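You operate a simulated robot arm through the tools that you are given. There is no shell and no other tool. Be economical: measure what you need, move in short steps, check, and stop when the job is done.

The job below is to be done with a simulated robot arm. You get a single attempt, and the scene is never put back.

TASK
Put things in order on the top of the fitting table. At the end: the red tip stands where the teal tip stood; the yellow tip stands where the grey tip stood; the teal tip stands on top of the short green carton (marked "Hand Grips"); the grey tip from the top of the fitting table stands where the red tip stood; whatever was shut is shut again. Leave all else as you found it, and nothing knocked over.

Only the result counts: the job must be done as asked and must still hold three seconds after the hand-in. Knocking over, shifting, dropping, spilling or breaking anything else fails it.

THE ROBOT
A 6-joint arm with a two-finger parallel gripper, fixed in place. Base frame: the origin is at the foot of the arm, x ahead of it, y to its left, z up; the work surface is at about z = 0. Units: mm, rad, N and s.
With the tool pointing down near the work surface it reaches from about 180 to 460 mm from the base axis. Its first joint turns from -1.222 to 1.222 rad. Payload 1.9 kg.
The TCP is the grasp point between the finger pads, 23 mm short of the fingertips. In the tool frame z runs along the fingers and y along their closing line. Largest opening 94 mm; finger width 38, thickness 10; the body of the gripper, 54 by 96 mm, starts 39 mm behind the TCP.
Orientation is that of the tool frame in the base frame, as [roll, pitch, yaw] about the fixed x, y, z axes, in that order (R = Rz(yaw) Ry(pitch) Rx(roll)). With the fingers straight down and closing along the base's y, the tool's x points along the base's -x, its y along +y and its z along -z.

THE INTERFACE
- The arm moves only by the tool nudge_tool. Its argument "series" is a list of rows, each a list of 3 entries, a list of its own where there are three numbers: the shift along the base's x, y, z in units of 30 mm (1.0 is 30 mm), then the turn, a rotation vector about the base's x, y, z in units of 5 degrees (1.0 is 5 degrees), then the finger opening in mm, from 0 to 94. In form: [[[x, y, z], [ax, ay, az], gripper], ...]. A call has 1 to 12 rows; each row shifts and turns the commanded pose from where the row before left it. A call with a number of a shift or a turn outside -1 to 1 is refused whole. Each row takes 0.2 s and may step no farther than 50 mm and 0.15 rad from the row before; otherwise, or with a gripper value out of range, the whole call is refused. A pose out of reach is approached as far as the arm can. The call stops where the force on the tool passes 40 N (or 10 N more than at its start, if that is more) or the arm is blocked; 0.2 s more then pass. The fingers move at their own pace (about 108 mm/s each) and stop on an object; they squeeze with about 35 N. The grip force told is the motor's: it shows also when the fingers shut on nothing. Time passes only in rows, and 0.2 s behind the last, so rows that do not move let the fingers close. It gives the time, the measured TCP pose, the force on the tool (base axes), the opening and the grip force at its end, in the units of the frame above (readings bear some noise), with the torque about the TCP (base axes, N m) and any sound that the robot's microphone picked up.
- Cameras (640 x 400 px; columns grow to the right, rows downward): "scene" is fixed at [74.3, 324.2, 435]; the picture's right is [-0.67, -0.74, 0.00], its down [-0.41, 0.38, -0.83] and it looks along [0.61, -0.56, -0.56] (base axes); focal length 214 px, centre (320, 200). "wrist" rides on the gripper at [87, 16, -74] in the tool frame; the picture's right is [-0.18, 0.98, 0.00], its down [-0.58, -0.11, -0.81] and it looks along [-0.79, -0.15, 0.59] (tool axes); focal length 243 px, centre (320, 200). There is no depth. A picture from a camera that has moved, and an enlarged one, comes with that camera's place and axes in the base frame and with its lens. The place of the scene camera against the robot may be out by one fixed shift of up to 18 mm in any direction.
- camera(camera): a new picture of that camera. The clock stands still meanwhile.
- close_up(camera, box): a new picture of the part [left, top, right, bottom] of that camera's present view, enlarged. The clock stands still meanwhile.
- finish_job(): hands the job in; it is judged then, once.

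Go step by step. Nothing tells you positions but the pictures and the camera data: compare them with the known pose of the tool, close in by small moves and look again before you grip or let go. The budget is 120 turns and 76 pictures, counting those below and the enlarged ones. Unless the task says otherwise, let go and move clear before handing in, and close with one line.

The tools are called as name(argument=value, ...) on one line, values as JSON. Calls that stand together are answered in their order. nudge_tool: Moves the arm, as the interface text tells. Its arguments: {"type":"object","properties":{"series":{"type":"array","items":{"type":"array"}}},"required":["series"]} The other tools are called the same way: camera (camera) takes a picture; close_up (camera, box) takes an enlarged picture of a part of a camera's view; finish_job () hands the job in.

At the start:

```text
t: 0.0
tcp_pos: [236.7, 146.3, 287.8]
tcp_rot: [3.141, 0.0, 3.141]
force: [-0.4, -0.3, 0.3]
moment: [-0.01, 0.02, 0.0]
grip_width: 93.9
grasp_force: 0.1
```

scene: 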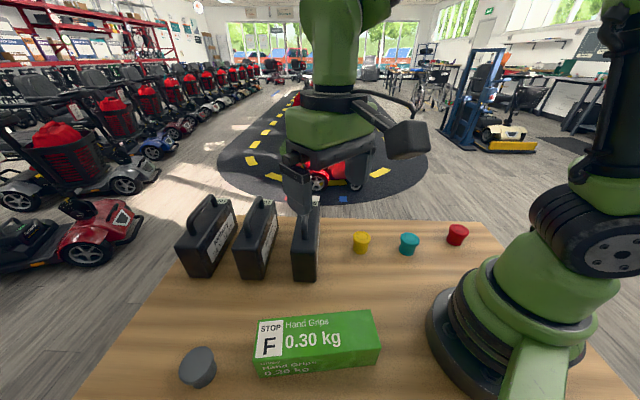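
wrist: 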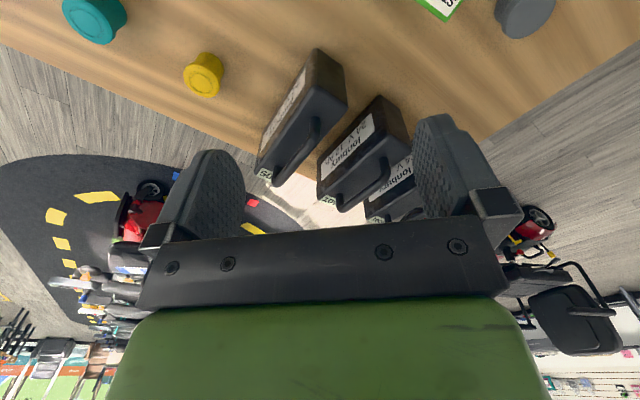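

I see four tips (yellow, teal, red, grey), a green carton and three dark cases. I'll take closer looks before measuring.

close_up(camera="scene", box=[340, 210, 500, 310])

close_up(camera="scene", box=[160, 290, 400, 400])

camera(camera="wrist")

```text
4.00 times, centred on (420, 260) of scene
camera zoom: at [74.3, 324.2, 435.0], right [-0.67, -0.74, 0.0], down [-0.41, 0.38, -0.83], along [0.61, -0.56, -0.56], focal length 858 px, centre (-80, -40)
```

zoom: 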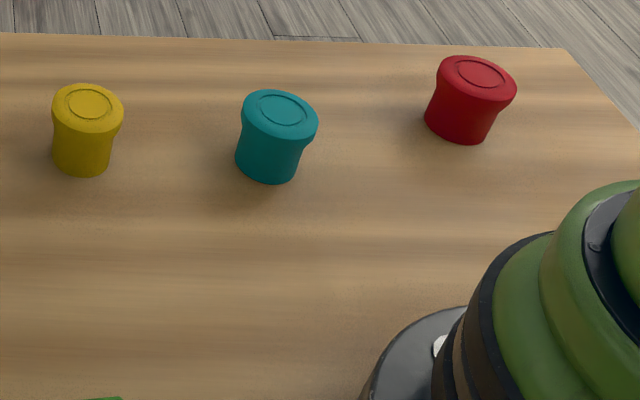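

```text
2.67 times, centred on (280, 345) of scene
camera zoom: at [74.3, 324.2, 435.0], right [-0.67, -0.74, 0.0], down [-0.41, 0.38, -0.83], along [0.61, -0.56, -0.56], focal length 572 px, centre (427, -187)
```

zoom: 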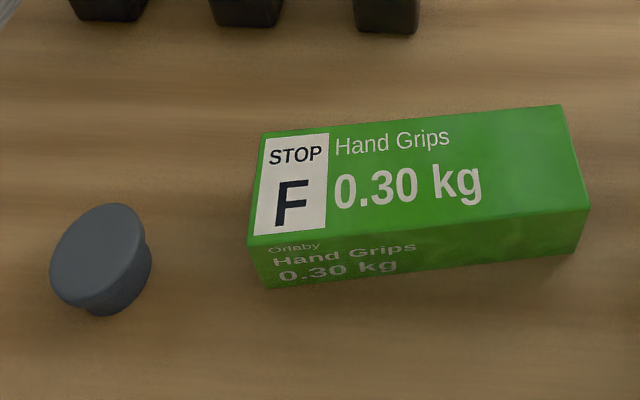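

```text
71 pictures are left
camera wrist: at [150.3, 161.0, 363.1], right [0.18, 0.98, 0.0], down [0.58, -0.11, 0.81], along [0.79, -0.15, -0.59], focal length 243 px, centre (320, 200)
```

wrist: 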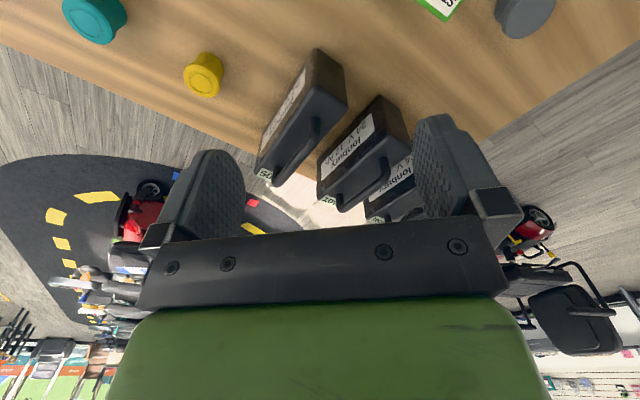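

Estimates from the scene camera: teal ≈(205,-112), yellow ≈(290,-22), red ≈(140,-250), grey ≈(293,377), carton top centre ≈(200,216) and about 60 high. I'll move above teal with the fingers open and check with the wrist camera.

nudge_tool(series=[[[-0.123, -0.847, -0.3], [0, 0, 0], 94], [[-0.123, -0.847, -0.3], [0, 0, 0], 94], [[-0.123, -0.847, -0.3], [0, 0, 0], 94], [[-0.123, -0.847, -0.3], [0, 0, 0], 94], [[-0.123, -0.847, -0.3], [0, 0, 0], 94], [[-0.123, -0.847, -0.3], [0, 0, 0], 94], [[-0.123, -0.847, -0.3], [0, 0, 0], 94], [[-0.123, -0.847, -0.3], [0, 0, 0], 94], [[-0.123, -0.847, -0.3], [0, 0, 0], 94], [[-0.123, -0.847, -0.3], [0, 0, 0], 94]])

camera(camera="wrist")

camera(camera="scene")

```text
t: 2.2
tcp_pos: [198.6, -108.4, 198.0]
tcp_rot: [3.14, -0.001, -3.141]
force: [-0.4, 0.1, -0.1]
moment: [-0.02, -0.01, 0.01]
grip_width: 94.1
grasp_force: 0.0
```

```text
70 pictures are left
camera wrist: at [112.8, -93.9, 273.4], right [0.18, 0.98, 0.0], down [0.58, -0.11, 0.81], along [0.79, -0.15, -0.59], focal length 243 px, centre (320, 200)
```

wrist: 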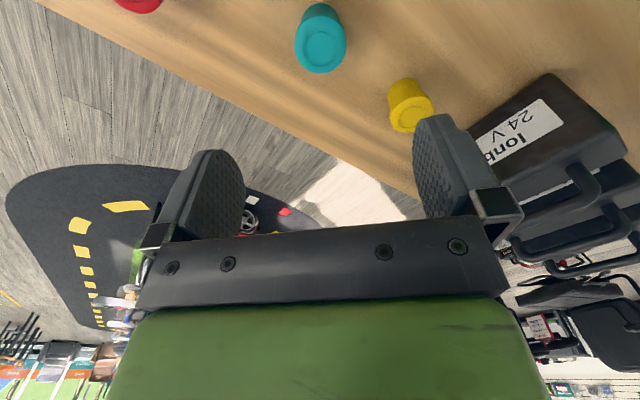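

```text
69 pictures are left
```

scene: 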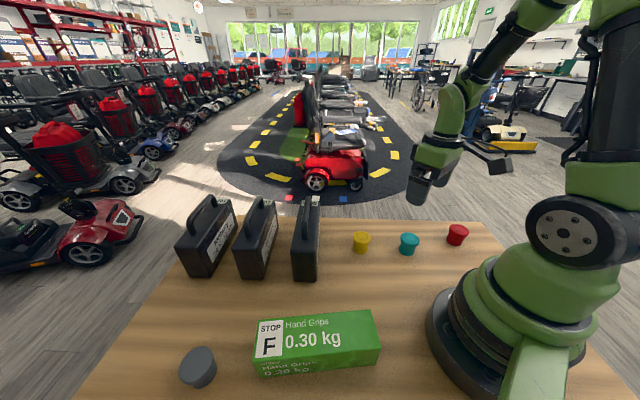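

Teal sits nearly under the tool at ≈(203,-110). I'll descend partway and check the alignment.

nudge_tool(series=[[[0.07, -0.02, -0.75], [0, 0, 0], 94], [[0.07, -0.02, -0.75], [0, 0, 0], 94], [[0, 0, -0.75], [0, 0, 0], 94], [[0, 0, -0.75], [0, 0, 0], 94]])

camera(camera="wrist")

camera(camera="scene")

```text
t: 3.2
tcp_pos: [203.7, -109.5, 107.7]
tcp_rot: [3.14, 0.001, 3.14]
force: [-0.6, 0.0, 0.3]
moment: [-0.03, 0.0, -0.02]
grip_width: 94.1
grasp_force: 0.0
```

```text
68 pictures are left
camera wrist: at [117.4, -93.8, 182.7], right [0.18, 0.98, 0.0], down [0.58, -0.11, 0.81], along [0.79, -0.15, -0.59], focal length 243 px, centre (320, 200)
```

wrist: 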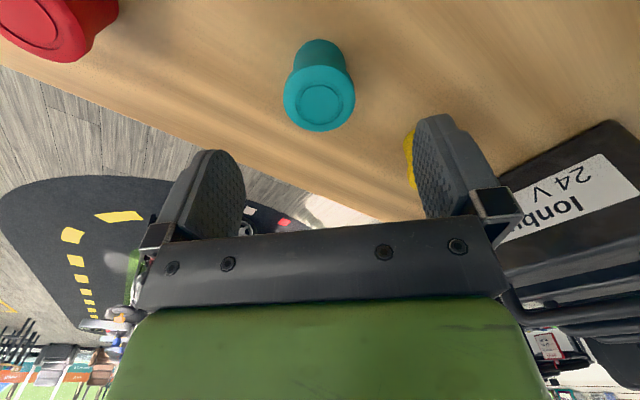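

```text
67 pictures are left
```

scene: 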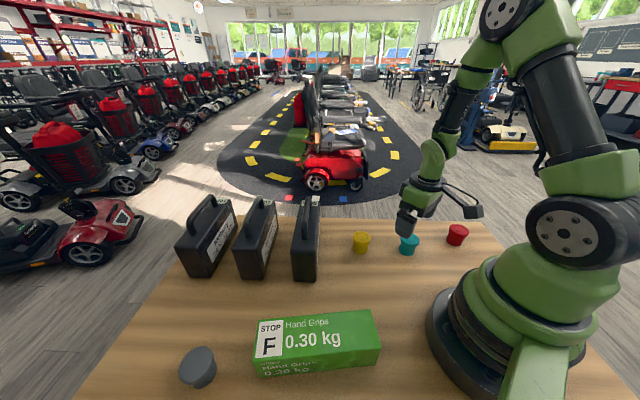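

I'll refine teal's position with an enlarged wrist view.

close_up(camera="wrist", box=[240, 20, 400, 120])

close_up(camera="scene", box=[350, 180, 510, 280])

```text
4.00 times, centred on (320, 70) of wrist
camera zoom: at [117.4, -93.8, 182.7], right [0.18, 0.98, 0.0], down [0.58, -0.11, 0.81], along [0.79, -0.15, -0.59], focal length 970 px, centre (320, 720)
```

zoom: 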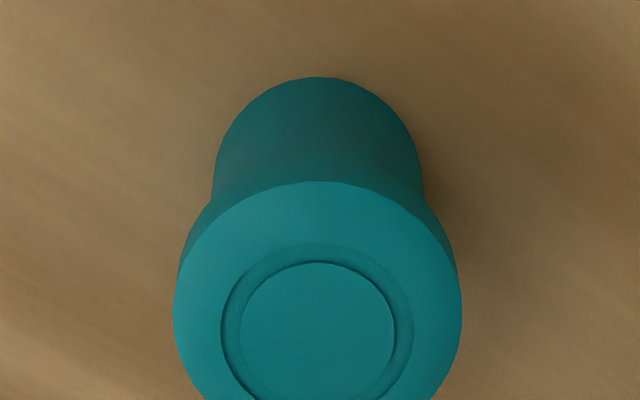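

```text
4.00 times, centred on (430, 230) of scene
camera zoom: at [74.3, 324.2, 435.0], right [-0.67, -0.74, 0.0], down [-0.41, 0.38, -0.83], along [0.61, -0.56, -0.56], focal length 858 px, centre (-120, 80)
```

zoom: 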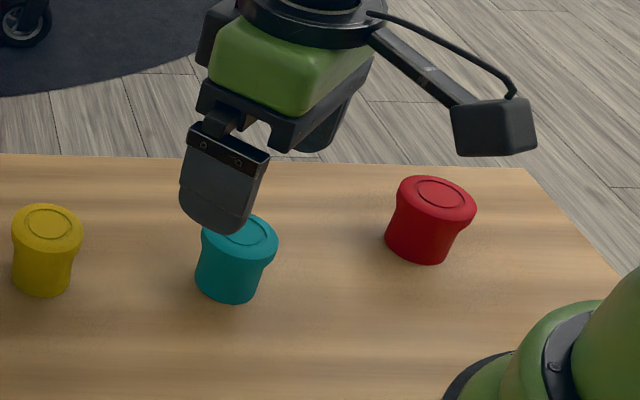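

Teal is at ≈(198.5,-110), about 50 tall with a flange near the top. I'll descend to z≈36 and close.

nudge_tool(series=[[[-0.16, -0.02, -0.6], [0, 0, 0], 94], [[0, 0, -0.6], [0, 0, 0], 94], [[0, 0, -0.6], [0, 0, 0], 94], [[0, 0, -0.59], [0, 0, 0], 94]])

close_up(camera="scene", box=[350, 180, 510, 280])

camera(camera="wrist")

```text
t: 4.2
tcp_pos: [198.6, -111.6, 33.6]
tcp_rot: [3.141, 0.002, 3.141]
force: [0.0, 0.5, 0.0]
moment: [-0.03, 0.03, -0.01]
grip_width: 94.1
grasp_force: 0.1
```

```text
4.00 times, centred on (430, 230) of scene
camera zoom: at [74.3, 324.2, 435.0], right [-0.67, -0.74, 0.0], down [-0.41, 0.38, -0.83], along [0.61, -0.56, -0.56], focal length 858 px, centre (-120, 80)
```

zoom: 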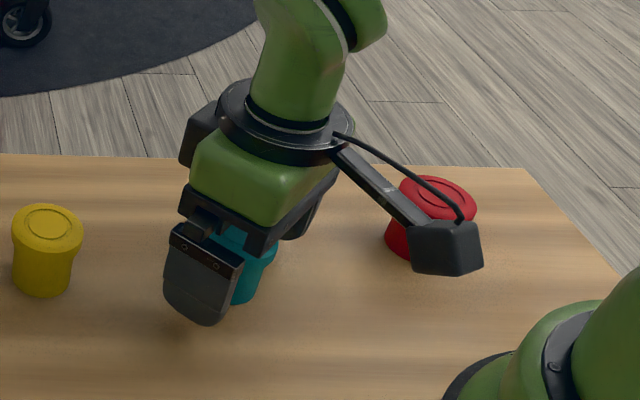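

```text
63 pictures are left
camera wrist: at [113.1, -94.7, 110.0], right [0.18, 0.98, 0.0], down [0.58, -0.11, 0.81], along [0.79, -0.15, -0.59], focal length 243 px, centre (320, 200)
```

wrist: 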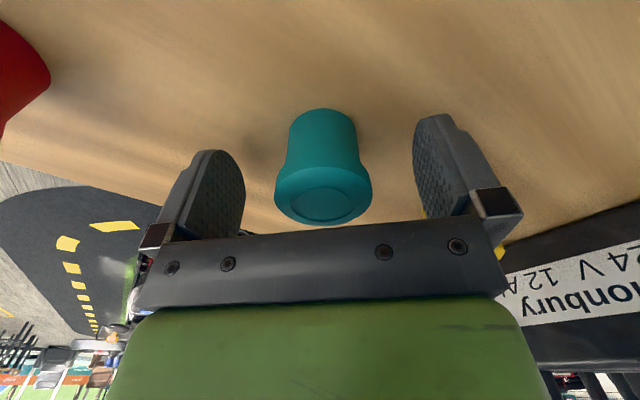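

Alignment is good, with x about 2–3 mm too far. I'll correct that and close.

nudge_tool(series=[[[-0.08, 0, 0.05], [0, 0, 0], 94], [[0, 0, 0], [0, 0, 0], 60], [[0, 0, 0], [0, 0, 0], 35], [[0, 0, 0], [0, 0, 0], 30], [[0, 0, 0], [0, 0, 0], 30], [[0, 0, 0], [0, 0, 0], 30]])

camera(camera="wrist")

```text
t: 5.6
tcp_pos: [196.3, -110.9, 37.0]
tcp_rot: [3.14, 0.0, -3.141]
force: [-0.5, 0.8, 0.2]
moment: [-0.05, -0.04, -0.02]
grip_width: 43.0
grasp_force: 34.9
```

```text
62 pictures are left
camera wrist: at [110.4, -94.4, 112.2], right [0.18, 0.98, 0.0], down [0.58, -0.11, 0.81], along [0.79, -0.15, -0.59], focal length 243 px, centre (320, 200)
```

wrist: 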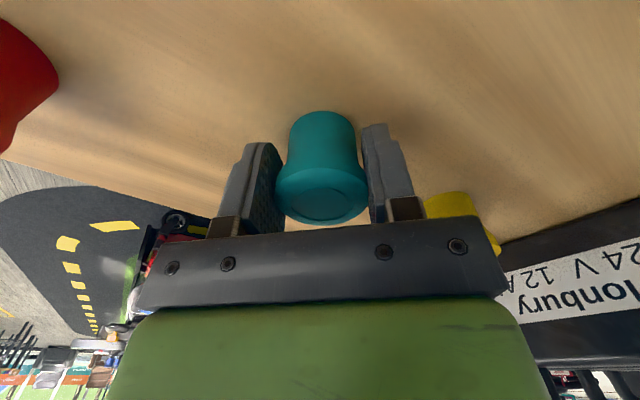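

Teal is gripped (43 mm flange). I'll lift it and carry it over toward the carton.

nudge_tool(series=[[[0, 0, 0.5], [0, 0, 0], 30], [[0, 0, 0.9], [0, 0, 0], 30], [[0, 0, 0.9], [0, 0, 0], 30], [[0, 0, 0.9], [0, 0, 0], 30], [[0, 0, 0.9], [0, 0, 0], 30], [[0, 0, 0.7], [0, 0, 0], 30]])

nudge_tool(series=[[[0.2, 0.85, 0], [0, 0, 0], 30], [[0.2, 0.85, 0], [0, 0, 0], 30], [[0.2, 0.85, 0], [0, 0, 0], 30], [[0.2, 0.85, 0], [0, 0, 0], 30], [[0, 0.85, 0], [0, 0, 0], 30], [[0, 0.85, 0], [0, 0, 0], 30], [[0, 0.85, 0], [0, 0, 0], 30], [[-0.2, 0.85, 0], [0, 0, 0], 30], [[-0.2, 0.85, 0], [0, 0, 0], 30], [[-0.2, 0.85, 0], [0, 0, 0], 30], [[-0.2, 0.85, 0], [0, 0, 0], 30], [[0, 0.85, 0], [0, 0, 0], 30]])

camera(camera="wrist")

camera(camera="scene")

```text
t: 7.0
tcp_pos: [196.8, -110.5, 181.8]
tcp_rot: [3.14, 0.001, -3.139]
force: [-0.5, 0.6, 0.4]
moment: [-0.01, 0.0, 0.02]
grip_width: 29.8
grasp_force: 0.0
```

```text
t: 9.6
tcp_pos: [195.7, 195.1, 180.7]
tcp_rot: [3.14, 0.0, -3.141]
force: [0.1, 0.4, 0.1]
moment: [-0.01, 0.02, -0.01]
grip_width: 30.0
grasp_force: 0.1
```

```text
61 pictures are left
camera wrist: at [110.5, 210.9, 256.6], right [0.18, 0.98, 0.0], down [0.58, -0.11, 0.81], along [0.79, -0.15, -0.59], focal length 243 px, centre (320, 200)
```

wrist: 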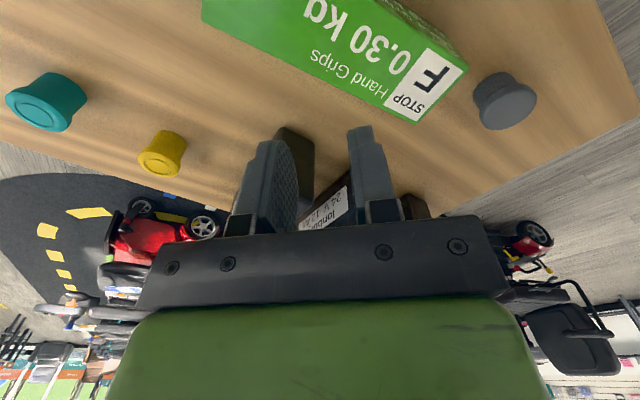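

```text
60 pictures are left
```

scene: 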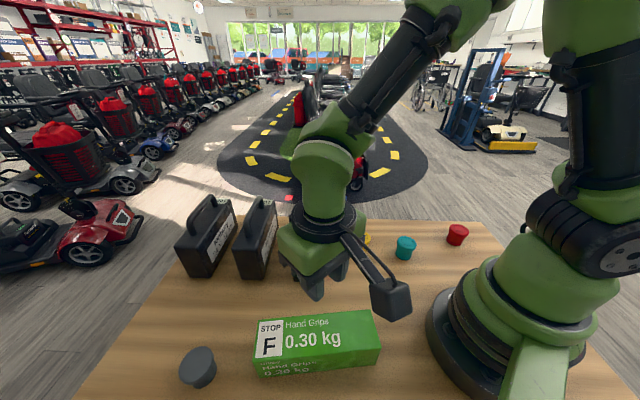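

The grip slipped during the lift: teal is still on the table, upright, maybe shifted slightly. I'll look at its shape and place closely.

close_up(camera="scene", box=[370, 205, 490, 280])

close_up(camera="wrist", box=[0, 40, 200, 200])

close_up(camera="wrist", box=[200, 0, 560, 200])

```text
5.33 times, centred on (430, 242) of scene
camera zoom: at [74.3, 324.1, 435.0], right [-0.67, -0.74, 0.0], down [-0.41, 0.38, -0.83], along [0.61, -0.56, -0.56], focal length 1144 px, centre (-267, -27)
```

zoom: 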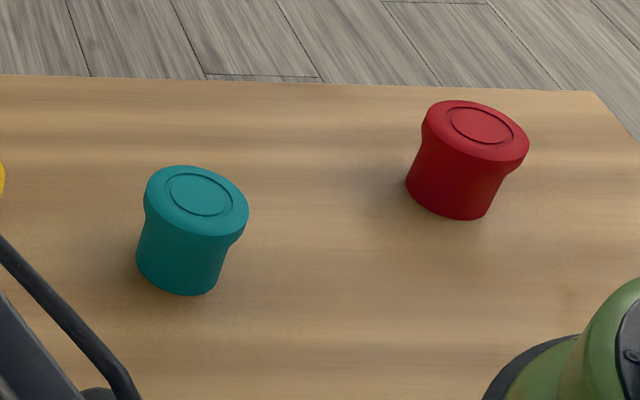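

```text
2.50 times, centred on (100, 120) of wrist
camera zoom: at [110.5, 210.9, 256.6], right [0.18, 0.98, 0.0], down [0.58, -0.11, 0.81], along [0.79, -0.15, -0.59], focal length 606 px, centre (870, 400)
```

zoom: 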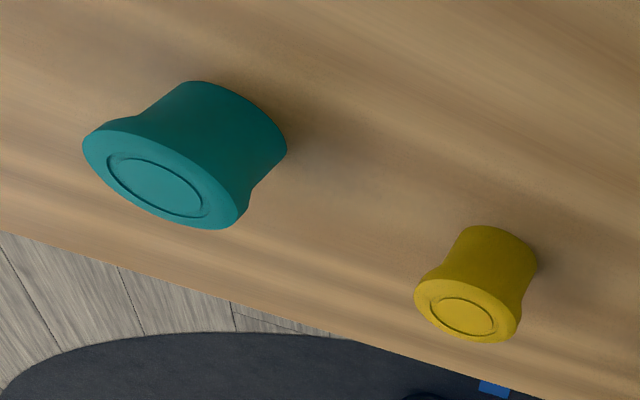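

```text
1.78 times, centred on (380, 100) of wrist
camera zoom: at [110.5, 210.9, 256.6], right [0.18, 0.98, 0.0], down [0.58, -0.11, 0.81], along [0.79, -0.15, -0.59], focal length 431 px, centre (213, 378)
```

zoom: 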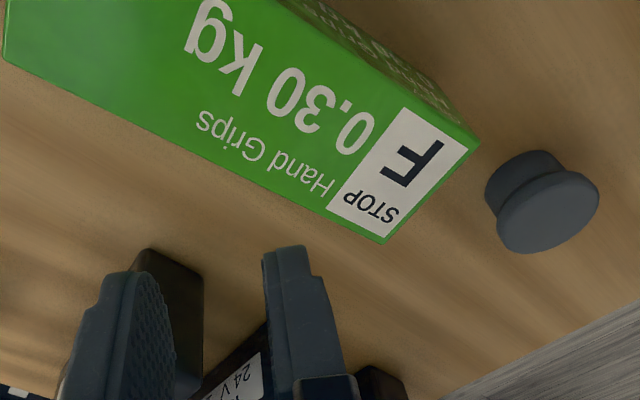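

Teal has shifted about 11 mm but is upright; its original spot is about (197,-111). I'll return above it and regrip with the pads centred on the rim, lifting gently with checks. The carton centre is ≈(188,215).

nudge_tool(series=[[[0.2, -0.82, 0], [0, 0, 0], 94], [[0.2, -0.82, 0], [0, 0, 0], 94], [[0.2, -0.82, 0], [0, 0, 0], 94], [[0.2, -0.82, 0], [0, 0, 0], 94], [[0, -0.82, 0], [0, 0, 0], 94], [[0, -0.82, 0], [0, 0, 0], 94], [[0, -0.82, 0], [0, 0, 0], 94], [[-0.2, -0.82, 0], [0, 0, 0], 94], [[-0.2, -0.82, -0.6], [0, 0, 0], 94], [[-0.2, -0.82, -0.6], [0, 0, 0], 94], [[-0.2, -0.82, -0.6], [0, 0, 0], 94], [[0, -0.82, -0.6], [0, 0, 0], 94]])

camera(camera="wrist")

```text
t: 12.2
tcp_pos: [195.1, -100.0, 111.0]
tcp_rot: [3.139, 0.002, -3.141]
force: [0.0, -0.4, 0.7]
moment: [0.0, -0.01, 0.0]
grip_width: 93.9
grasp_force: 0.1
```

```text
56 pictures are left
camera wrist: at [109.2, -84.8, 185.4], right [0.18, 0.98, 0.0], down [0.58, -0.11, 0.81], along [0.79, -0.15, -0.59], focal length 243 px, centre (320, 200)
```

wrist: 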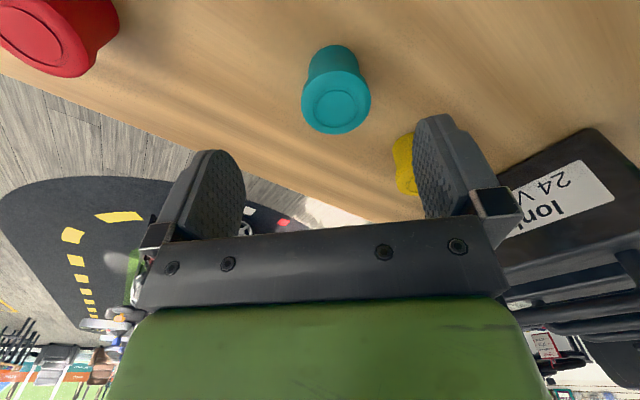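

Teal is now at ≈(196,-91). I'll descend with the TCP at rim height (z≈44) and look again.

nudge_tool(series=[[[0.03, 0.3, -0.5], [0, 0, 0], 94], [[0, 0, -0.58], [0, 0, 0], 94], [[0, 0, -0.58], [0, 0, 0], 94], [[0, 0, -0.58], [0, 0, 0], 94], [[0, 0, 0], [0, 0, 0], 94]])

camera(camera="wrist")

```text
t: 13.4
tcp_pos: [197.5, -90.8, 44.5]
tcp_rot: [3.139, 0.001, -3.14]
force: [-0.2, 0.9, -0.2]
moment: [0.01, 0.01, -0.03]
grip_width: 94.0
grasp_force: 0.0
```

```text
55 pictures are left
camera wrist: at [111.2, -75.0, 118.6], right [0.18, 0.98, 0.0], down [0.58, -0.11, 0.81], along [0.79, -0.15, -0.59], focal length 243 px, centre (320, 200)
```

wrist: 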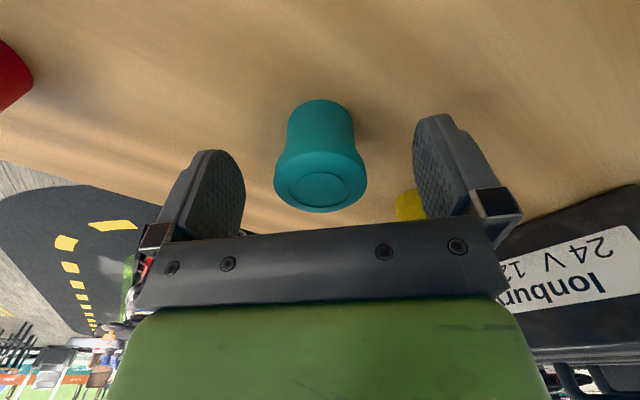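

Well centred. I'll close, wait, then lift only slightly and check.

nudge_tool(series=[[[0, 0, -0.07], [0, 0, 0], 70], [[0, 0, 0], [0, 0, 0], 45], [[0, 0, 0], [0, 0, 0], 20], [[0, 0, 0], [0, 0, 0], 10], [[0, 0, 0], [0, 0, 0], 10], [[0, 0, 0], [0, 0, 0], 10]])

nudge_tool(series=[[[0, 0, 0.05], [0, 0, 0], 10], [[0, 0, 0.05], [0, 0, 0], 10], [[0, 0, 0.05], [0, 0, 0], 10], [[0, 0, 0.05], [0, 0, 0], 10]])

camera(camera="wrist")

```text
t: 14.8
tcp_pos: [197.6, -89.2, 40.8]
tcp_rot: [3.138, 0.001, 3.14]
force: [2.2, -1.1, 4.2]
moment: [0.04, -0.08, -0.04]
grip_width: 43.1
grasp_force: 34.9
```

```text
t: 15.8
tcp_pos: [195.9, -90.9, 47.3]
tcp_rot: [3.139, 0.001, -3.14]
force: [0.2, 0.4, -0.3]
moment: [-0.01, 0.01, 0.0]
grip_width: 42.9
grasp_force: 34.7
```

```text
54 pictures are left
camera wrist: at [111.0, -75.6, 122.1], right [0.18, 0.98, 0.0], down [0.58, -0.11, 0.81], along [0.79, -0.15, -0.59], focal length 243 px, centre (320, 200)
```

wrist: 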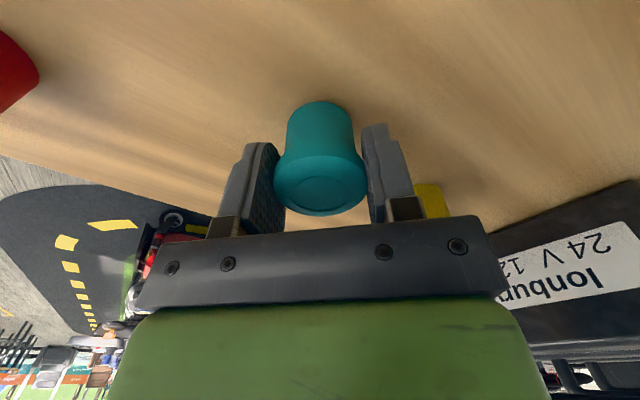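

It's moving with the gripper. I'll continue lifting slowly.

nudge_tool(series=[[[0, 0, 0.1], [0, 0, 0], 10], [[0, 0, 0.15], [0, 0, 0], 10], [[0, 0, 0.2], [0, 0, 0], 10], [[0, 0, 0.2], [0, 0, 0], 10], [[0, 0, 0.2], [0, 0, 0], 10]])

camera(camera="wrist")

```text
t: 17.0
tcp_pos: [198.5, -91.3, 72.4]
tcp_rot: [3.141, 0.001, -3.141]
force: [-0.7, -0.6, -0.3]
moment: [0.0, -0.03, -0.02]
grip_width: 42.7
grasp_force: 35.2
```

```text
53 pictures are left
camera wrist: at [111.9, -75.0, 147.1], right [0.18, 0.98, 0.0], down [0.58, -0.11, 0.81], along [0.79, -0.15, -0.59], focal length 243 px, centre (320, 200)
```

wrist: 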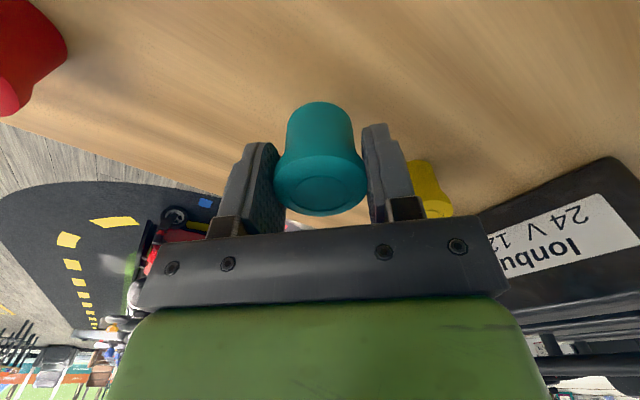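

Held firmly. I'll raise at moderate speed, then travel to the carton.

nudge_tool(series=[[[0, 0, 0.3], [0, 0, 0], 10], [[0, 0, 0.4], [0, 0, 0], 10], [[0, 0, 0.4], [0, 0, 0], 10], [[0, 0, 0.4], [0, 0, 0], 10], [[0, 0, 0.4], [0, 0, 0], 10], [[0, 0, 0.4], [0, 0, 0], 10], [[0, 0, 0.4], [0, 0, 0], 10], [[0, 0, 0.3], [0, 0, 0], 10], [[0, 0, 0.2], [0, 0, 0], 10]])

nudge_tool(series=[[[0.1, 0.3, 0], [0, 0, 0], 10], [[0.1, 0.5, 0], [0, 0, 0], 10], [[0.1, 0.6, 0], [0, 0, 0], 10], [[0.1, 0.6, 0], [0, 0, 0], 10], [[0.1, 0.6, 0], [0, 0, 0], 10], [[0.1, 0.6, 0], [0, 0, 0], 10], [[0, 0.6, 0], [0, 0, 0], 10], [[0, 0.6, 0], [0, 0, 0], 10], [[0, 0.5, 0], [0, 0, 0], 10], [[0, 0.3, 0], [0, 0, 0], 10]])

```text
t: 19.0
tcp_pos: [197.8, -89.0, 168.5]
tcp_rot: [3.141, 0.0, 3.141]
force: [-0.5, -0.7, -0.6]
moment: [0.0, 0.0, -0.02]
grip_width: 43.3
grasp_force: 34.8
```

```text
t: 21.2
tcp_pos: [215.6, 64.9, 167.8]
tcp_rot: [3.14, 0.0, 3.141]
force: [0.3, -0.2, -1.1]
moment: [0.0, -0.01, 0.02]
grip_width: 43.0
grasp_force: 34.8
```

Still held. On to above the carton centre (188,215).

nudge_tool(series=[[[0, 0.3, 0], [0, 0, 0], 10], [[0, 0.5, 0], [0, 0, 0], 10], [[-0.1, 0.6, 0], [0, 0, 0], 10], [[-0.1, 0.6, 0], [0, 0, 0], 10], [[-0.1, 0.6, 0], [0, 0, 0], 10], [[-0.2, 0.6, 0], [0, 0, 0], 10], [[-0.2, 0.6, 0], [0, 0, 0], 10], [[-0.1, 0.6, 0], [0, 0, 0], 10], [[-0.1, 0.4, 0], [0, 0, 0], 10], [[0, 0.2, 0], [0, 0, 0], 10]])

camera(camera="wrist")

camera(camera="scene")

```text
t: 23.4
tcp_pos: [188.7, 216.1, 169.7]
tcp_rot: [3.142, 0.0, 3.142]
force: [-0.9, 0.3, -0.4]
moment: [0.01, 0.01, -0.02]
grip_width: 43.0
grasp_force: 35.1
```

```text
52 pictures are left
camera wrist: at [102.2, 232.0, 244.0], right [0.18, 0.98, 0.0], down [0.58, -0.11, 0.81], along [0.79, -0.15, -0.59], focal length 243 px, centre (320, 200)
```

wrist: 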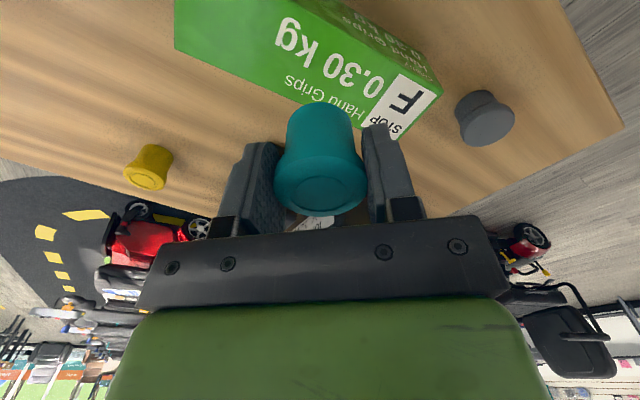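

```text
51 pictures are left
```

scene: 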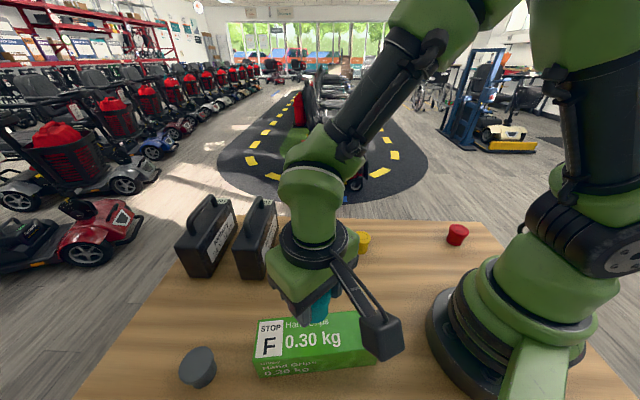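

Centred over the carton. I'll lower to just above its top and check.

nudge_tool(series=[[[0, -0.05, -0.3], [0, 0, 0], 10], [[0, 0, -0.4], [0, 0, 0], 10], [[0, 0, -0.4], [0, 0, 0], 10], [[0, 0, -0.4], [0, 0, 0], 10], [[0, 0, -0.3], [0, 0, 0], 10], [[0, 0, -0.1], [0, 0, 0], 10]])

close_up(camera="scene", box=[220, 270, 420, 395])

camera(camera="wrist")

```text
t: 24.8
tcp_pos: [187.3, 215.2, 111.3]
tcp_rot: [3.14, -0.001, 3.141]
force: [-0.4, -0.3, -0.5]
moment: [-0.01, -0.01, -0.02]
grip_width: 42.6
grasp_force: 34.8
```

```text
3.20 times, centred on (320, 332) of scene
camera zoom: at [74.3, 324.2, 435.0], right [-0.67, -0.74, 0.0], down [-0.41, 0.38, -0.83], along [0.61, -0.56, -0.56], focal length 686 px, centre (320, -224)
```

zoom: 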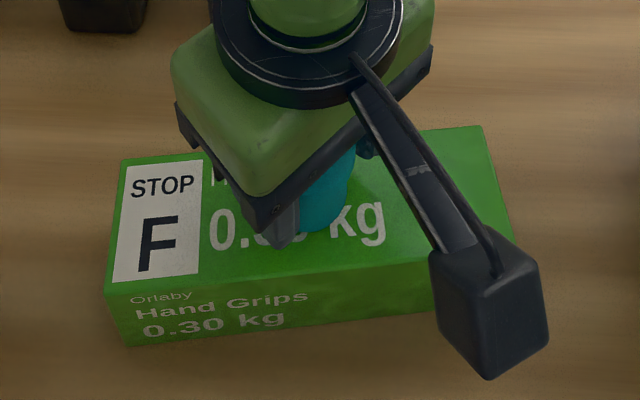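

```text
49 pictures are left
camera wrist: at [101.8, 230.5, 186.1], right [0.18, 0.98, 0.0], down [0.58, -0.11, 0.81], along [0.79, -0.15, -0.59], focal length 243 px, centre (320, 200)
```

wrist: 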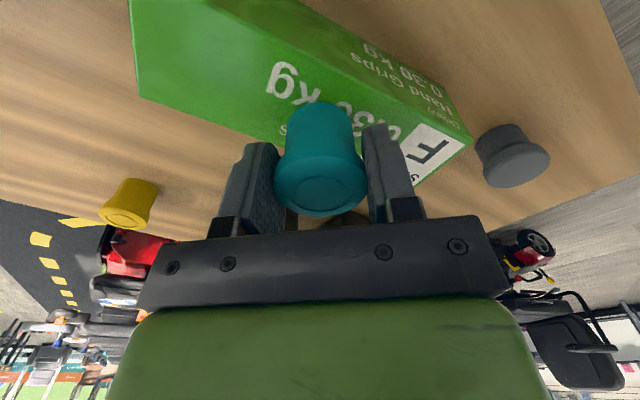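

Teal is centred over the carton. I'll lower in fine steps until contact.

nudge_tool(series=[[[0, 0, -0.07], [0, 0, 0], 10], [[0, 0, -0.05], [0, 0, 0], 10], [[0, 0, -0.03], [0, 0, 0], 10], [[0, 0, 0], [0, 0, 0], 10]])

```text
t: 25.8
tcp_pos: [188.2, 214.5, 106.7]
tcp_rot: [3.139, 0.0, 3.14]
force: [0.0, -0.2, -0.8]
moment: [-0.03, -0.03, 0.0]
grip_width: 42.9
grasp_force: 35.0
```

nudge_tool(series=[[[0, 0, -0.03], [0, 0, 0], 10], [[0, 0, -0.03], [0, 0, 0], 10], [[0, 0, 0], [0, 0, 0], 10]])

```text
t: 26.4
tcp_pos: [186.6, 214.3, 106.4]
tcp_rot: [3.141, -0.001, 3.14]
force: [-1.7, -2.7, 9.6]
moment: [0.04, 0.0, 0.0]
grip_width: 42.7
grasp_force: 34.9
stopped in row 2: the force on the tool passed its limit at 44 N (the readings are from after the stop); the commanded pose is now the measured one
```

Contact made (about 10 N remaining). I'll look before releasing.

close_up(camera="scene", box=[220, 270, 420, 395])

nudge_tool(series=[[[0, 0, 0.02], [0, 0, 0], 42], [[0, 0, 0], [0, 0, 0], 46], [[0, 0, 0], [0, 0, 0], 55], [[0, 0, 0], [0, 0, 0], 75]])

camera(camera="wrist")

```text
3.20 times, centred on (320, 332) of scene
camera zoom: at [74.3, 324.1, 435.1], right [-0.67, -0.74, 0.0], down [-0.41, 0.38, -0.83], along [0.61, -0.56, -0.56], focal length 686 px, centre (320, -224)
```

zoom: 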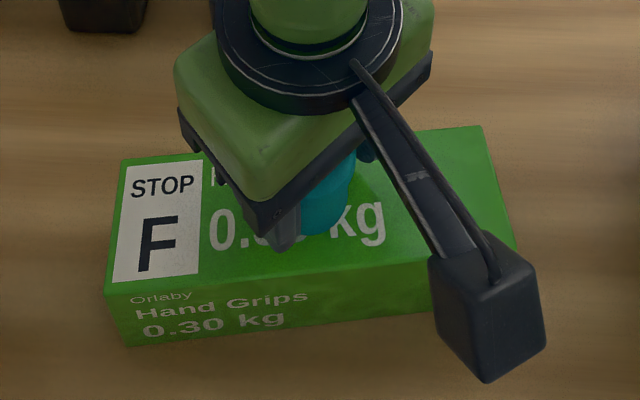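

```text
t: 27.4
tcp_pos: [188.2, 213.7, 107.3]
tcp_rot: [3.141, -0.001, -3.14]
force: [-0.1, 0.9, 0.3]
moment: [-0.06, -0.02, -0.04]
grip_width: 75.1
grasp_force: 0.1
```

```text
47 pictures are left
camera wrist: at [102.1, 229.9, 181.6], right [0.18, 0.98, 0.0], down [0.58, -0.11, 0.81], along [0.79, -0.15, -0.59], focal length 243 px, centre (320, 200)
```

wrist: 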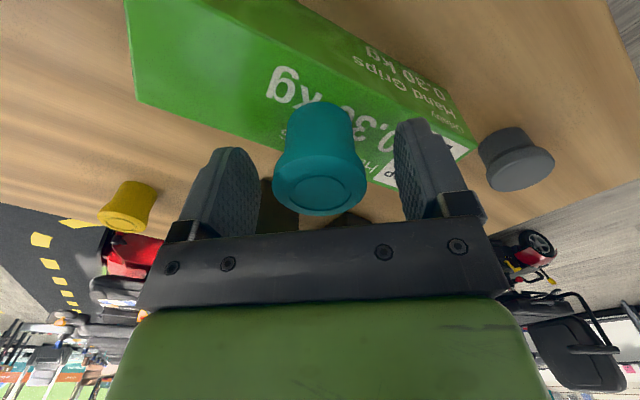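

Teal stands on the carton. I'll rise and head toward red at ≈(132,-238).

nudge_tool(series=[[[0, 0, 0.5], [0, 0, 0], 94], [[0, 0, 0.9], [0, 0, 0], 94], [[0, 0, 0.9], [0, 0, 0], 94], [[0, 0, 0.7], [0, 0, 0], 94], [[0.2, -0.9, 0], [0, 0, 0], 94], [[0.2, -0.95, 0], [0, 0, 0], 94], [[0.2, -0.95, 0], [0, 0, 0], 94], [[0.2, -0.95, 0], [0, 0, 0], 94], [[0.2, -0.95, 0], [0, 0, 0], 94], [[0.2, -0.95, 0], [0, 0, 0], 94], [[0, -0.95, 0], [0, 0, 0], 94], [[0, -0.95, 0], [0, 0, 0], 94]])

nudge_tool(series=[[[-0.2, -0.95, 0], [0, 0, 0], 94], [[-0.2, -0.95, 0], [0, 0, 0], 94], [[-0.3, -0.95, 0], [0, 0, 0], 94], [[-0.4, -0.95, 0], [0, 0, 0], 94], [[-0.5, -0.95, 0], [0, 0, 0], 94], [[-0.5, -0.95, -0.4], [0, 0, 0], 94], [[-0.5, -0.95, -0.5], [0, 0, 0], 94], [[-0.3, -0.8, -0.5], [0, 0, 0], 94]])

camera(camera="wrist")

camera(camera="scene")

```text
t: 30.0
tcp_pos: [225.4, -12.0, 197.6]
tcp_rot: [3.141, -0.001, -3.142]
force: [-0.4, 0.4, -0.5]
moment: [0.0, 0.01, 0.02]
grip_width: 93.7
grasp_force: 0.0
```

```text
t: 31.8
tcp_pos: [139.6, -236.6, 152.3]
tcp_rot: [3.141, -0.001, -3.141]
force: [-0.1, -0.1, -0.9]
moment: [-0.01, 0.0, -0.02]
grip_width: 93.7
grasp_force: 0.0
```

```text
46 pictures are left
camera wrist: at [52.9, -220.9, 227.3], right [0.18, 0.98, 0.0], down [0.58, -0.11, 0.81], along [0.79, -0.15, -0.59], focal length 243 px, centre (320, 200)
```

wrist: 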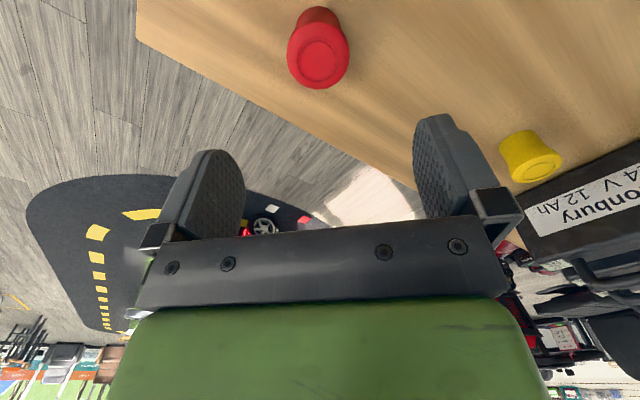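

```text
45 pictures are left
```

scene: 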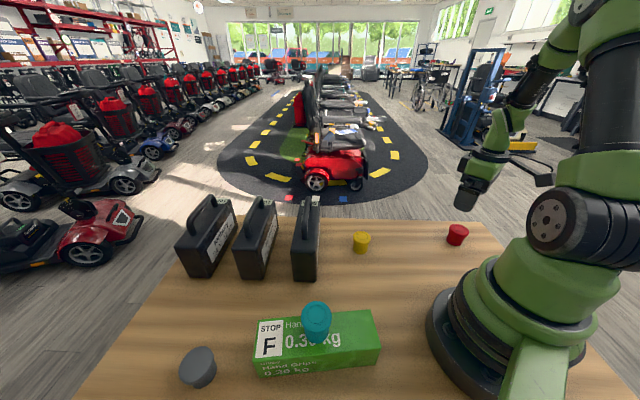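

Teal is fine on the carton. Red is at ≈(132,-236); I'll shift and descend partway.

nudge_tool(series=[[[-0.25, 0.03, -0.6], [0, 0, 0], 94], [[0, 0, -0.7], [0, 0, 0], 94], [[0, 0, -0.7], [0, 0, 0], 94], [[0, 0, -0.5], [0, 0, 0], 94]])

camera(camera="wrist")

```text
t: 32.8
tcp_pos: [129.9, -236.0, 78.4]
tcp_rot: [3.14, -0.001, -3.141]
force: [0.0, 0.2, -0.4]
moment: [-0.01, 0.0, -0.01]
grip_width: 94.2
grasp_force: 0.0
```

```text
44 pictures are left
camera wrist: at [43.8, -220.4, 153.5], right [0.18, 0.98, 0.0], down [0.58, -0.11, 0.81], along [0.79, -0.15, -0.59], focal length 243 px, centre (320, 200)
```

wrist: 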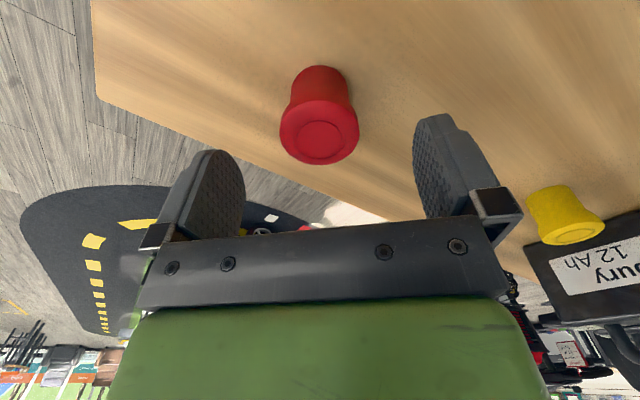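

Red is nearly centred. I'll make a small x correction and descend to rim height.

nudge_tool(series=[[[-0.06, 0, -0.4], [0, 0, 0], 94], [[0, 0, -0.4], [0, 0, 0], 94], [[0, 0, -0.38], [0, 0, 0], 94], [[0, 0, 0], [0, 0, 0], 94]])

camera(camera="wrist")

```text
t: 33.8
tcp_pos: [128.8, -236.3, 44.4]
tcp_rot: [-3.14, 0.0, -3.142]
force: [0.9, -0.6, -0.6]
moment: [0.01, 0.0, -0.01]
grip_width: 94.2
grasp_force: 0.0
```

```text
43 pictures are left
camera wrist: at [42.4, -220.5, 118.8], right [0.18, 0.98, 0.0], down [0.58, -0.11, 0.81], along [0.79, -0.15, -0.59], focal length 243 px, centre (320, 200)
```

wrist: 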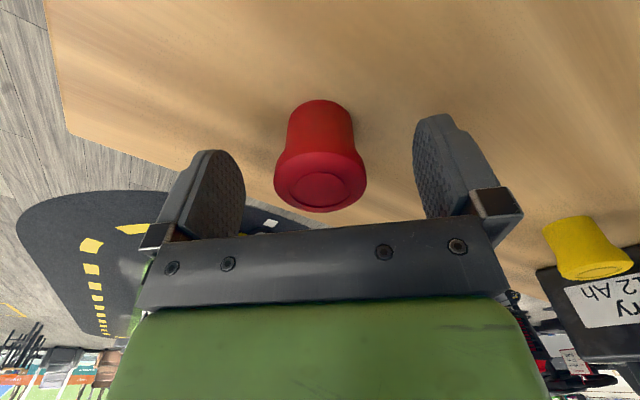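

This matches the good teal grasp picture. I'll close, then lift slowly.

nudge_tool(series=[[[0, 0, -0.05], [0, 0, 0], 70], [[0, 0, 0], [0, 0, 0], 45], [[0, 0, 0], [0, 0, 0], 20], [[0, 0, 0], [0, 0, 0], 10], [[0, 0, 0], [0, 0, 0], 10], [[0, 0, 0], [0, 0, 0], 10], [[0, 0, 0.05], [0, 0, 0], 10], [[0, 0, 0.05], [0, 0, 0], 10], [[0, 0, 0.08], [0, 0, 0], 10], [[0, 0, 0.1], [0, 0, 0], 10]])

camera(camera="wrist")

```text
t: 36.0
tcp_pos: [128.2, -235.1, 51.8]
tcp_rot: [-3.14, -0.001, 3.141]
force: [0.3, -0.2, 0.2]
moment: [0.01, -0.02, 0.0]
grip_width: 43.0
grasp_force: 34.8
```

```text
42 pictures are left
camera wrist: at [42.4, -219.0, 126.0], right [0.18, 0.98, 0.0], down [0.58, -0.11, 0.81], along [0.79, -0.15, -0.59], focal length 243 px, centre (320, 200)
```

wrist: 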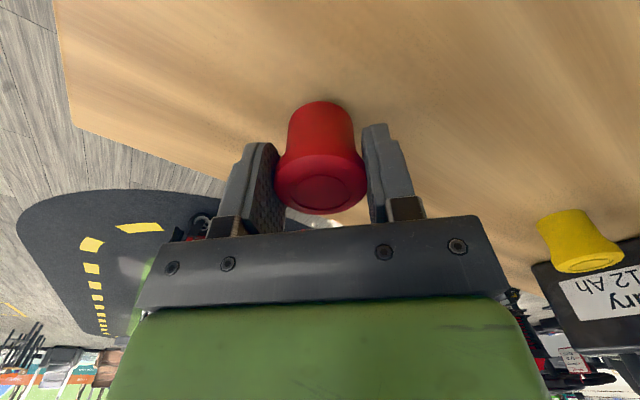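

Red is held. I'll lift and move it above teal's original spot (197,-111).

nudge_tool(series=[[[0, 0, 0.2], [0, 0, 0], 10], [[0, 0, 0.35], [0, 0, 0], 10], [[0, 0, 0.4], [0, 0, 0], 10], [[0, 0, 0.35], [0, 0, 0], 10], [[0.1, 0.2, 0.2], [0, 0, 0], 10], [[0.3, 0.5, 0], [0, 0, 0], 10], [[0.35, 0.6, 0], [0, 0, 0], 10], [[0.35, 0.7, 0], [0, 0, 0], 10], [[0.35, 0.7, 0], [0, 0, 0], 10], [[0.35, 0.6, 0], [0, 0, 0], 10], [[0.3, 0.5, 0], [0, 0, 0], 10], [[0.15, 0.3, 0], [0, 0, 0], 10]])

```text
t: 38.6
tcp_pos: [194.5, -111.7, 96.5]
tcp_rot: [3.142, 0.0, 3.139]
force: [0.5, -0.2, -0.1]
moment: [-0.01, 0.01, 0.04]
grip_width: 43.0
grasp_force: 34.8
```

Next I'll lower red toward the table and check.

nudge_tool(series=[[[0.05, 0.04, -0.3], [0, 0, 0], 10], [[0, 0, -0.4], [0, 0, 0], 10], [[0, 0, -0.4], [0, 0, 0], 10], [[0, 0, -0.35], [0, 0, 0], 10], [[0, 0, -0.2], [0, 0, 0], 10], [[0, 0, 0], [0, 0, 0], 10]])

close_up(camera="scene", box=[340, 210, 500, 310])

```text
t: 40.0
tcp_pos: [197.9, -111.5, 46.8]
tcp_rot: [3.142, 0.0, 3.139]
force: [0.5, -1.1, -0.1]
moment: [0.0, 0.01, 0.02]
grip_width: 42.9
grasp_force: 35.4
```

```text
4.00 times, centred on (420, 260) of scene
camera zoom: at [74.3, 324.2, 435.0], right [-0.67, -0.74, 0.0], down [-0.41, 0.38, -0.83], along [0.61, -0.56, -0.56], focal length 858 px, centre (-80, -40)
```

zoom: 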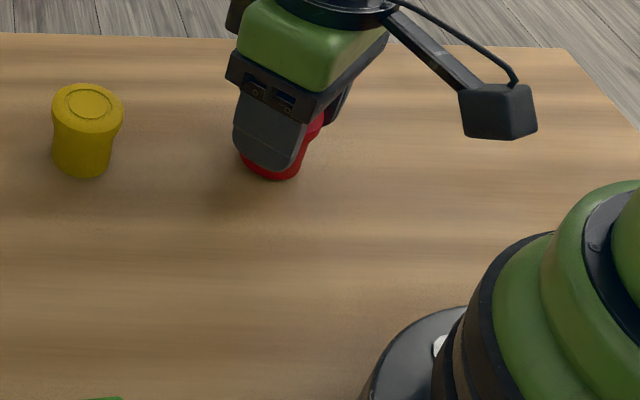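

Position matches teal's old outline within about 2 mm. I'll make a tiny correction and set red down.

nudge_tool(series=[[[0.04, -0.02, -0.05], [0, 0, 0], 10], [[0, 0, -0.03], [0, 0, 0], 10], [[0, 0, -0.03], [0, 0, 0], 10], [[0, 0, -0.02], [0, 0, 0], 10], [[0, 0, 0], [0, 0, 0], 10]])

```text
t: 41.2
tcp_pos: [197.8, -112.7, 41.6]
tcp_rot: [3.141, -0.002, -3.142]
force: [0.2, 0.2, 0.0]
moment: [0.01, -0.01, -0.01]
grip_width: 43.0
grasp_force: 34.8
```

nudge_tool(series=[[[0, 0, -0.02], [0, 0, 0], 10], [[0, 0, -0.02], [0, 0, 0], 10]])

close_up(camera="scene", box=[340, 210, 500, 310])

```text
t: 41.8
tcp_pos: [197.6, -112.0, 42.4]
tcp_rot: [-3.141, 0.001, 3.141]
force: [-4.4, 2.9, 26.7]
moment: [0.4, -0.02, 0.05]
grip_width: 42.9
grasp_force: 35.0
```

```text
4.00 times, centred on (420, 260) of scene
camera zoom: at [74.3, 324.2, 435.0], right [-0.67, -0.74, 0.0], down [-0.41, 0.38, -0.83], along [0.61, -0.56, -0.56], focal length 858 px, centre (-80, -40)
```

zoom: 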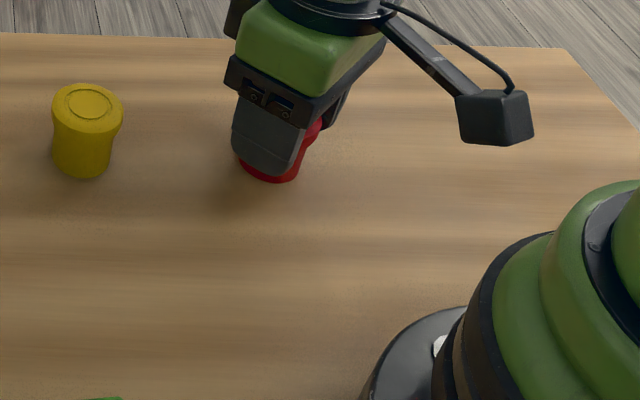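

On the table. I'll release and rise.

nudge_tool(series=[[[0, 0, 0.02], [0, 0, 0], 42], [[0, 0, 0], [0, 0, 0], 46], [[0, 0, 0], [0, 0, 0], 60], [[0, 0, 0], [0, 0, 0], 94], [[0, 0, 0], [0, 0, 0], 94], [[0, 0, 0.5], [0, 0, 0], 94], [[0, 0, 0.9], [0, 0, 0], 94], [[0, 0, 0.9], [0, 0, 0], 94], [[0, 0, 0.9], [0, 0, 0], 94], [[0, 0, 0.9], [0, 0, 0], 94]])

close_up(camera="scene", box=[340, 210, 500, 310])

```text
t: 44.0
tcp_pos: [197.3, -112.0, 166.7]
tcp_rot: [-3.141, 0.001, 3.141]
force: [0.0, -0.3, 0.2]
moment: [0.0, 0.0, 0.0]
grip_width: 94.0
grasp_force: 0.1
```

```text
4.00 times, centred on (420, 260) of scene
camera zoom: at [74.3, 324.2, 435.0], right [-0.67, -0.74, 0.0], down [-0.41, 0.38, -0.83], along [0.61, -0.56, -0.56], focal length 858 px, centre (-80, -40)
```

zoom: 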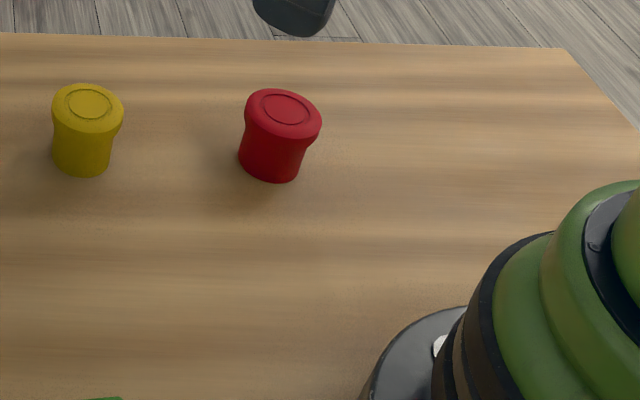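

Red stands on teal's old spot. Next I'll fly toward grey, estimated at (275,364).

nudge_tool(series=[[[0.2, 0.8, 0.5], [0, 0, 0], 94], [[0.2, 0.95, 0.5], [0, 0, 0], 94], [[0.2, 0.95, 0.2], [0, 0, 0], 94], [[0.2, 0.95, 0], [0, 0, 0], 94], [[0.2, 0.95, 0], [0, 0, 0], 94], [[0.1, 0.95, 0], [0, 0, 0], 94], [[0, 0.95, 0], [0, 0, 0], 94], [[0, 0.95, 0], [0, 0, 0], 94], [[0, 0.95, 0], [0, 0, 0], 94], [[0, 0.95, 0], [0, 0, 0], 94], [[0, 0.95, 0], [0, 0, 0], 94], [[0, 0.95, 0], [0, 0, 0], 94]])

nudge_tool(series=[[[0.2, 0.9, 0], [0, 0, 0], 94], [[0.3, 0.9, 0], [0, 0, 0], 94], [[0.3, 0.9, 0], [0, 0, 0], 94], [[0.3, 0.9, -0.5], [0, 0, 0], 94]])

camera(camera="wrist")

camera(camera="scene")

```text
t: 46.6
tcp_pos: [230.8, 227.2, 201.7]
tcp_rot: [3.14, 0.0, 3.14]
force: [-0.1, 0.0, -0.1]
moment: [0.01, 0.01, -0.01]
grip_width: 94.0
grasp_force: 0.2
```

```text
t: 47.6
tcp_pos: [262.4, 334.6, 185.4]
tcp_rot: [3.141, 0.0, 3.141]
force: [0.1, 0.3, 0.6]
moment: [-0.01, -0.02, -0.01]
grip_width: 94.1
grasp_force: 0.1
```

```text
38 pictures are left
camera wrist: at [176.6, 350.5, 260.8], right [0.18, 0.98, 0.0], down [0.58, -0.11, 0.81], along [0.79, -0.15, -0.59], focal length 243 px, centre (320, 200)
```

wrist: 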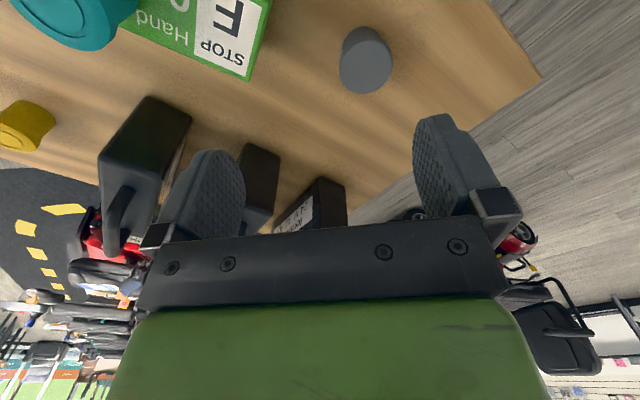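

```text
37 pictures are left
```

scene: 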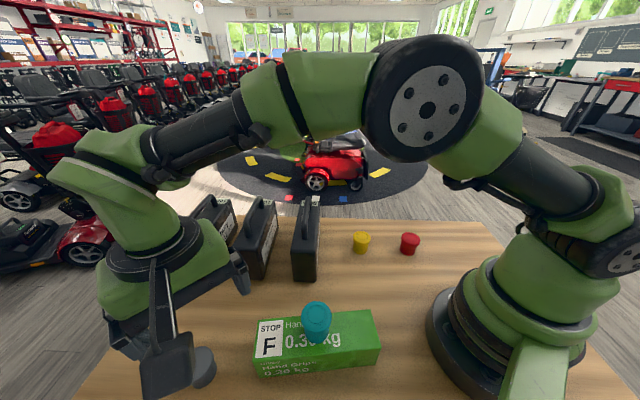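

I'll zoom in on grey to get its place and shape.

close_up(camera="wrist", box=[300, 0, 460, 100])

```text
4.00 times, centred on (380, 50) of wrist
camera zoom: at [176.6, 350.5, 260.8], right [0.18, 0.98, 0.0], down [0.58, -0.11, 0.81], along [0.79, -0.15, -0.59], focal length 970 px, centre (80, 800)
```

zoom: 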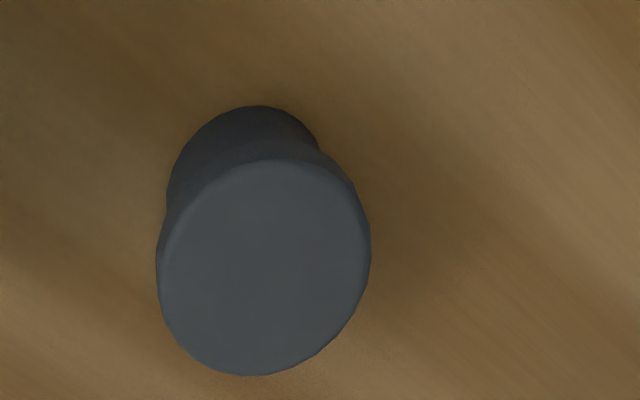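

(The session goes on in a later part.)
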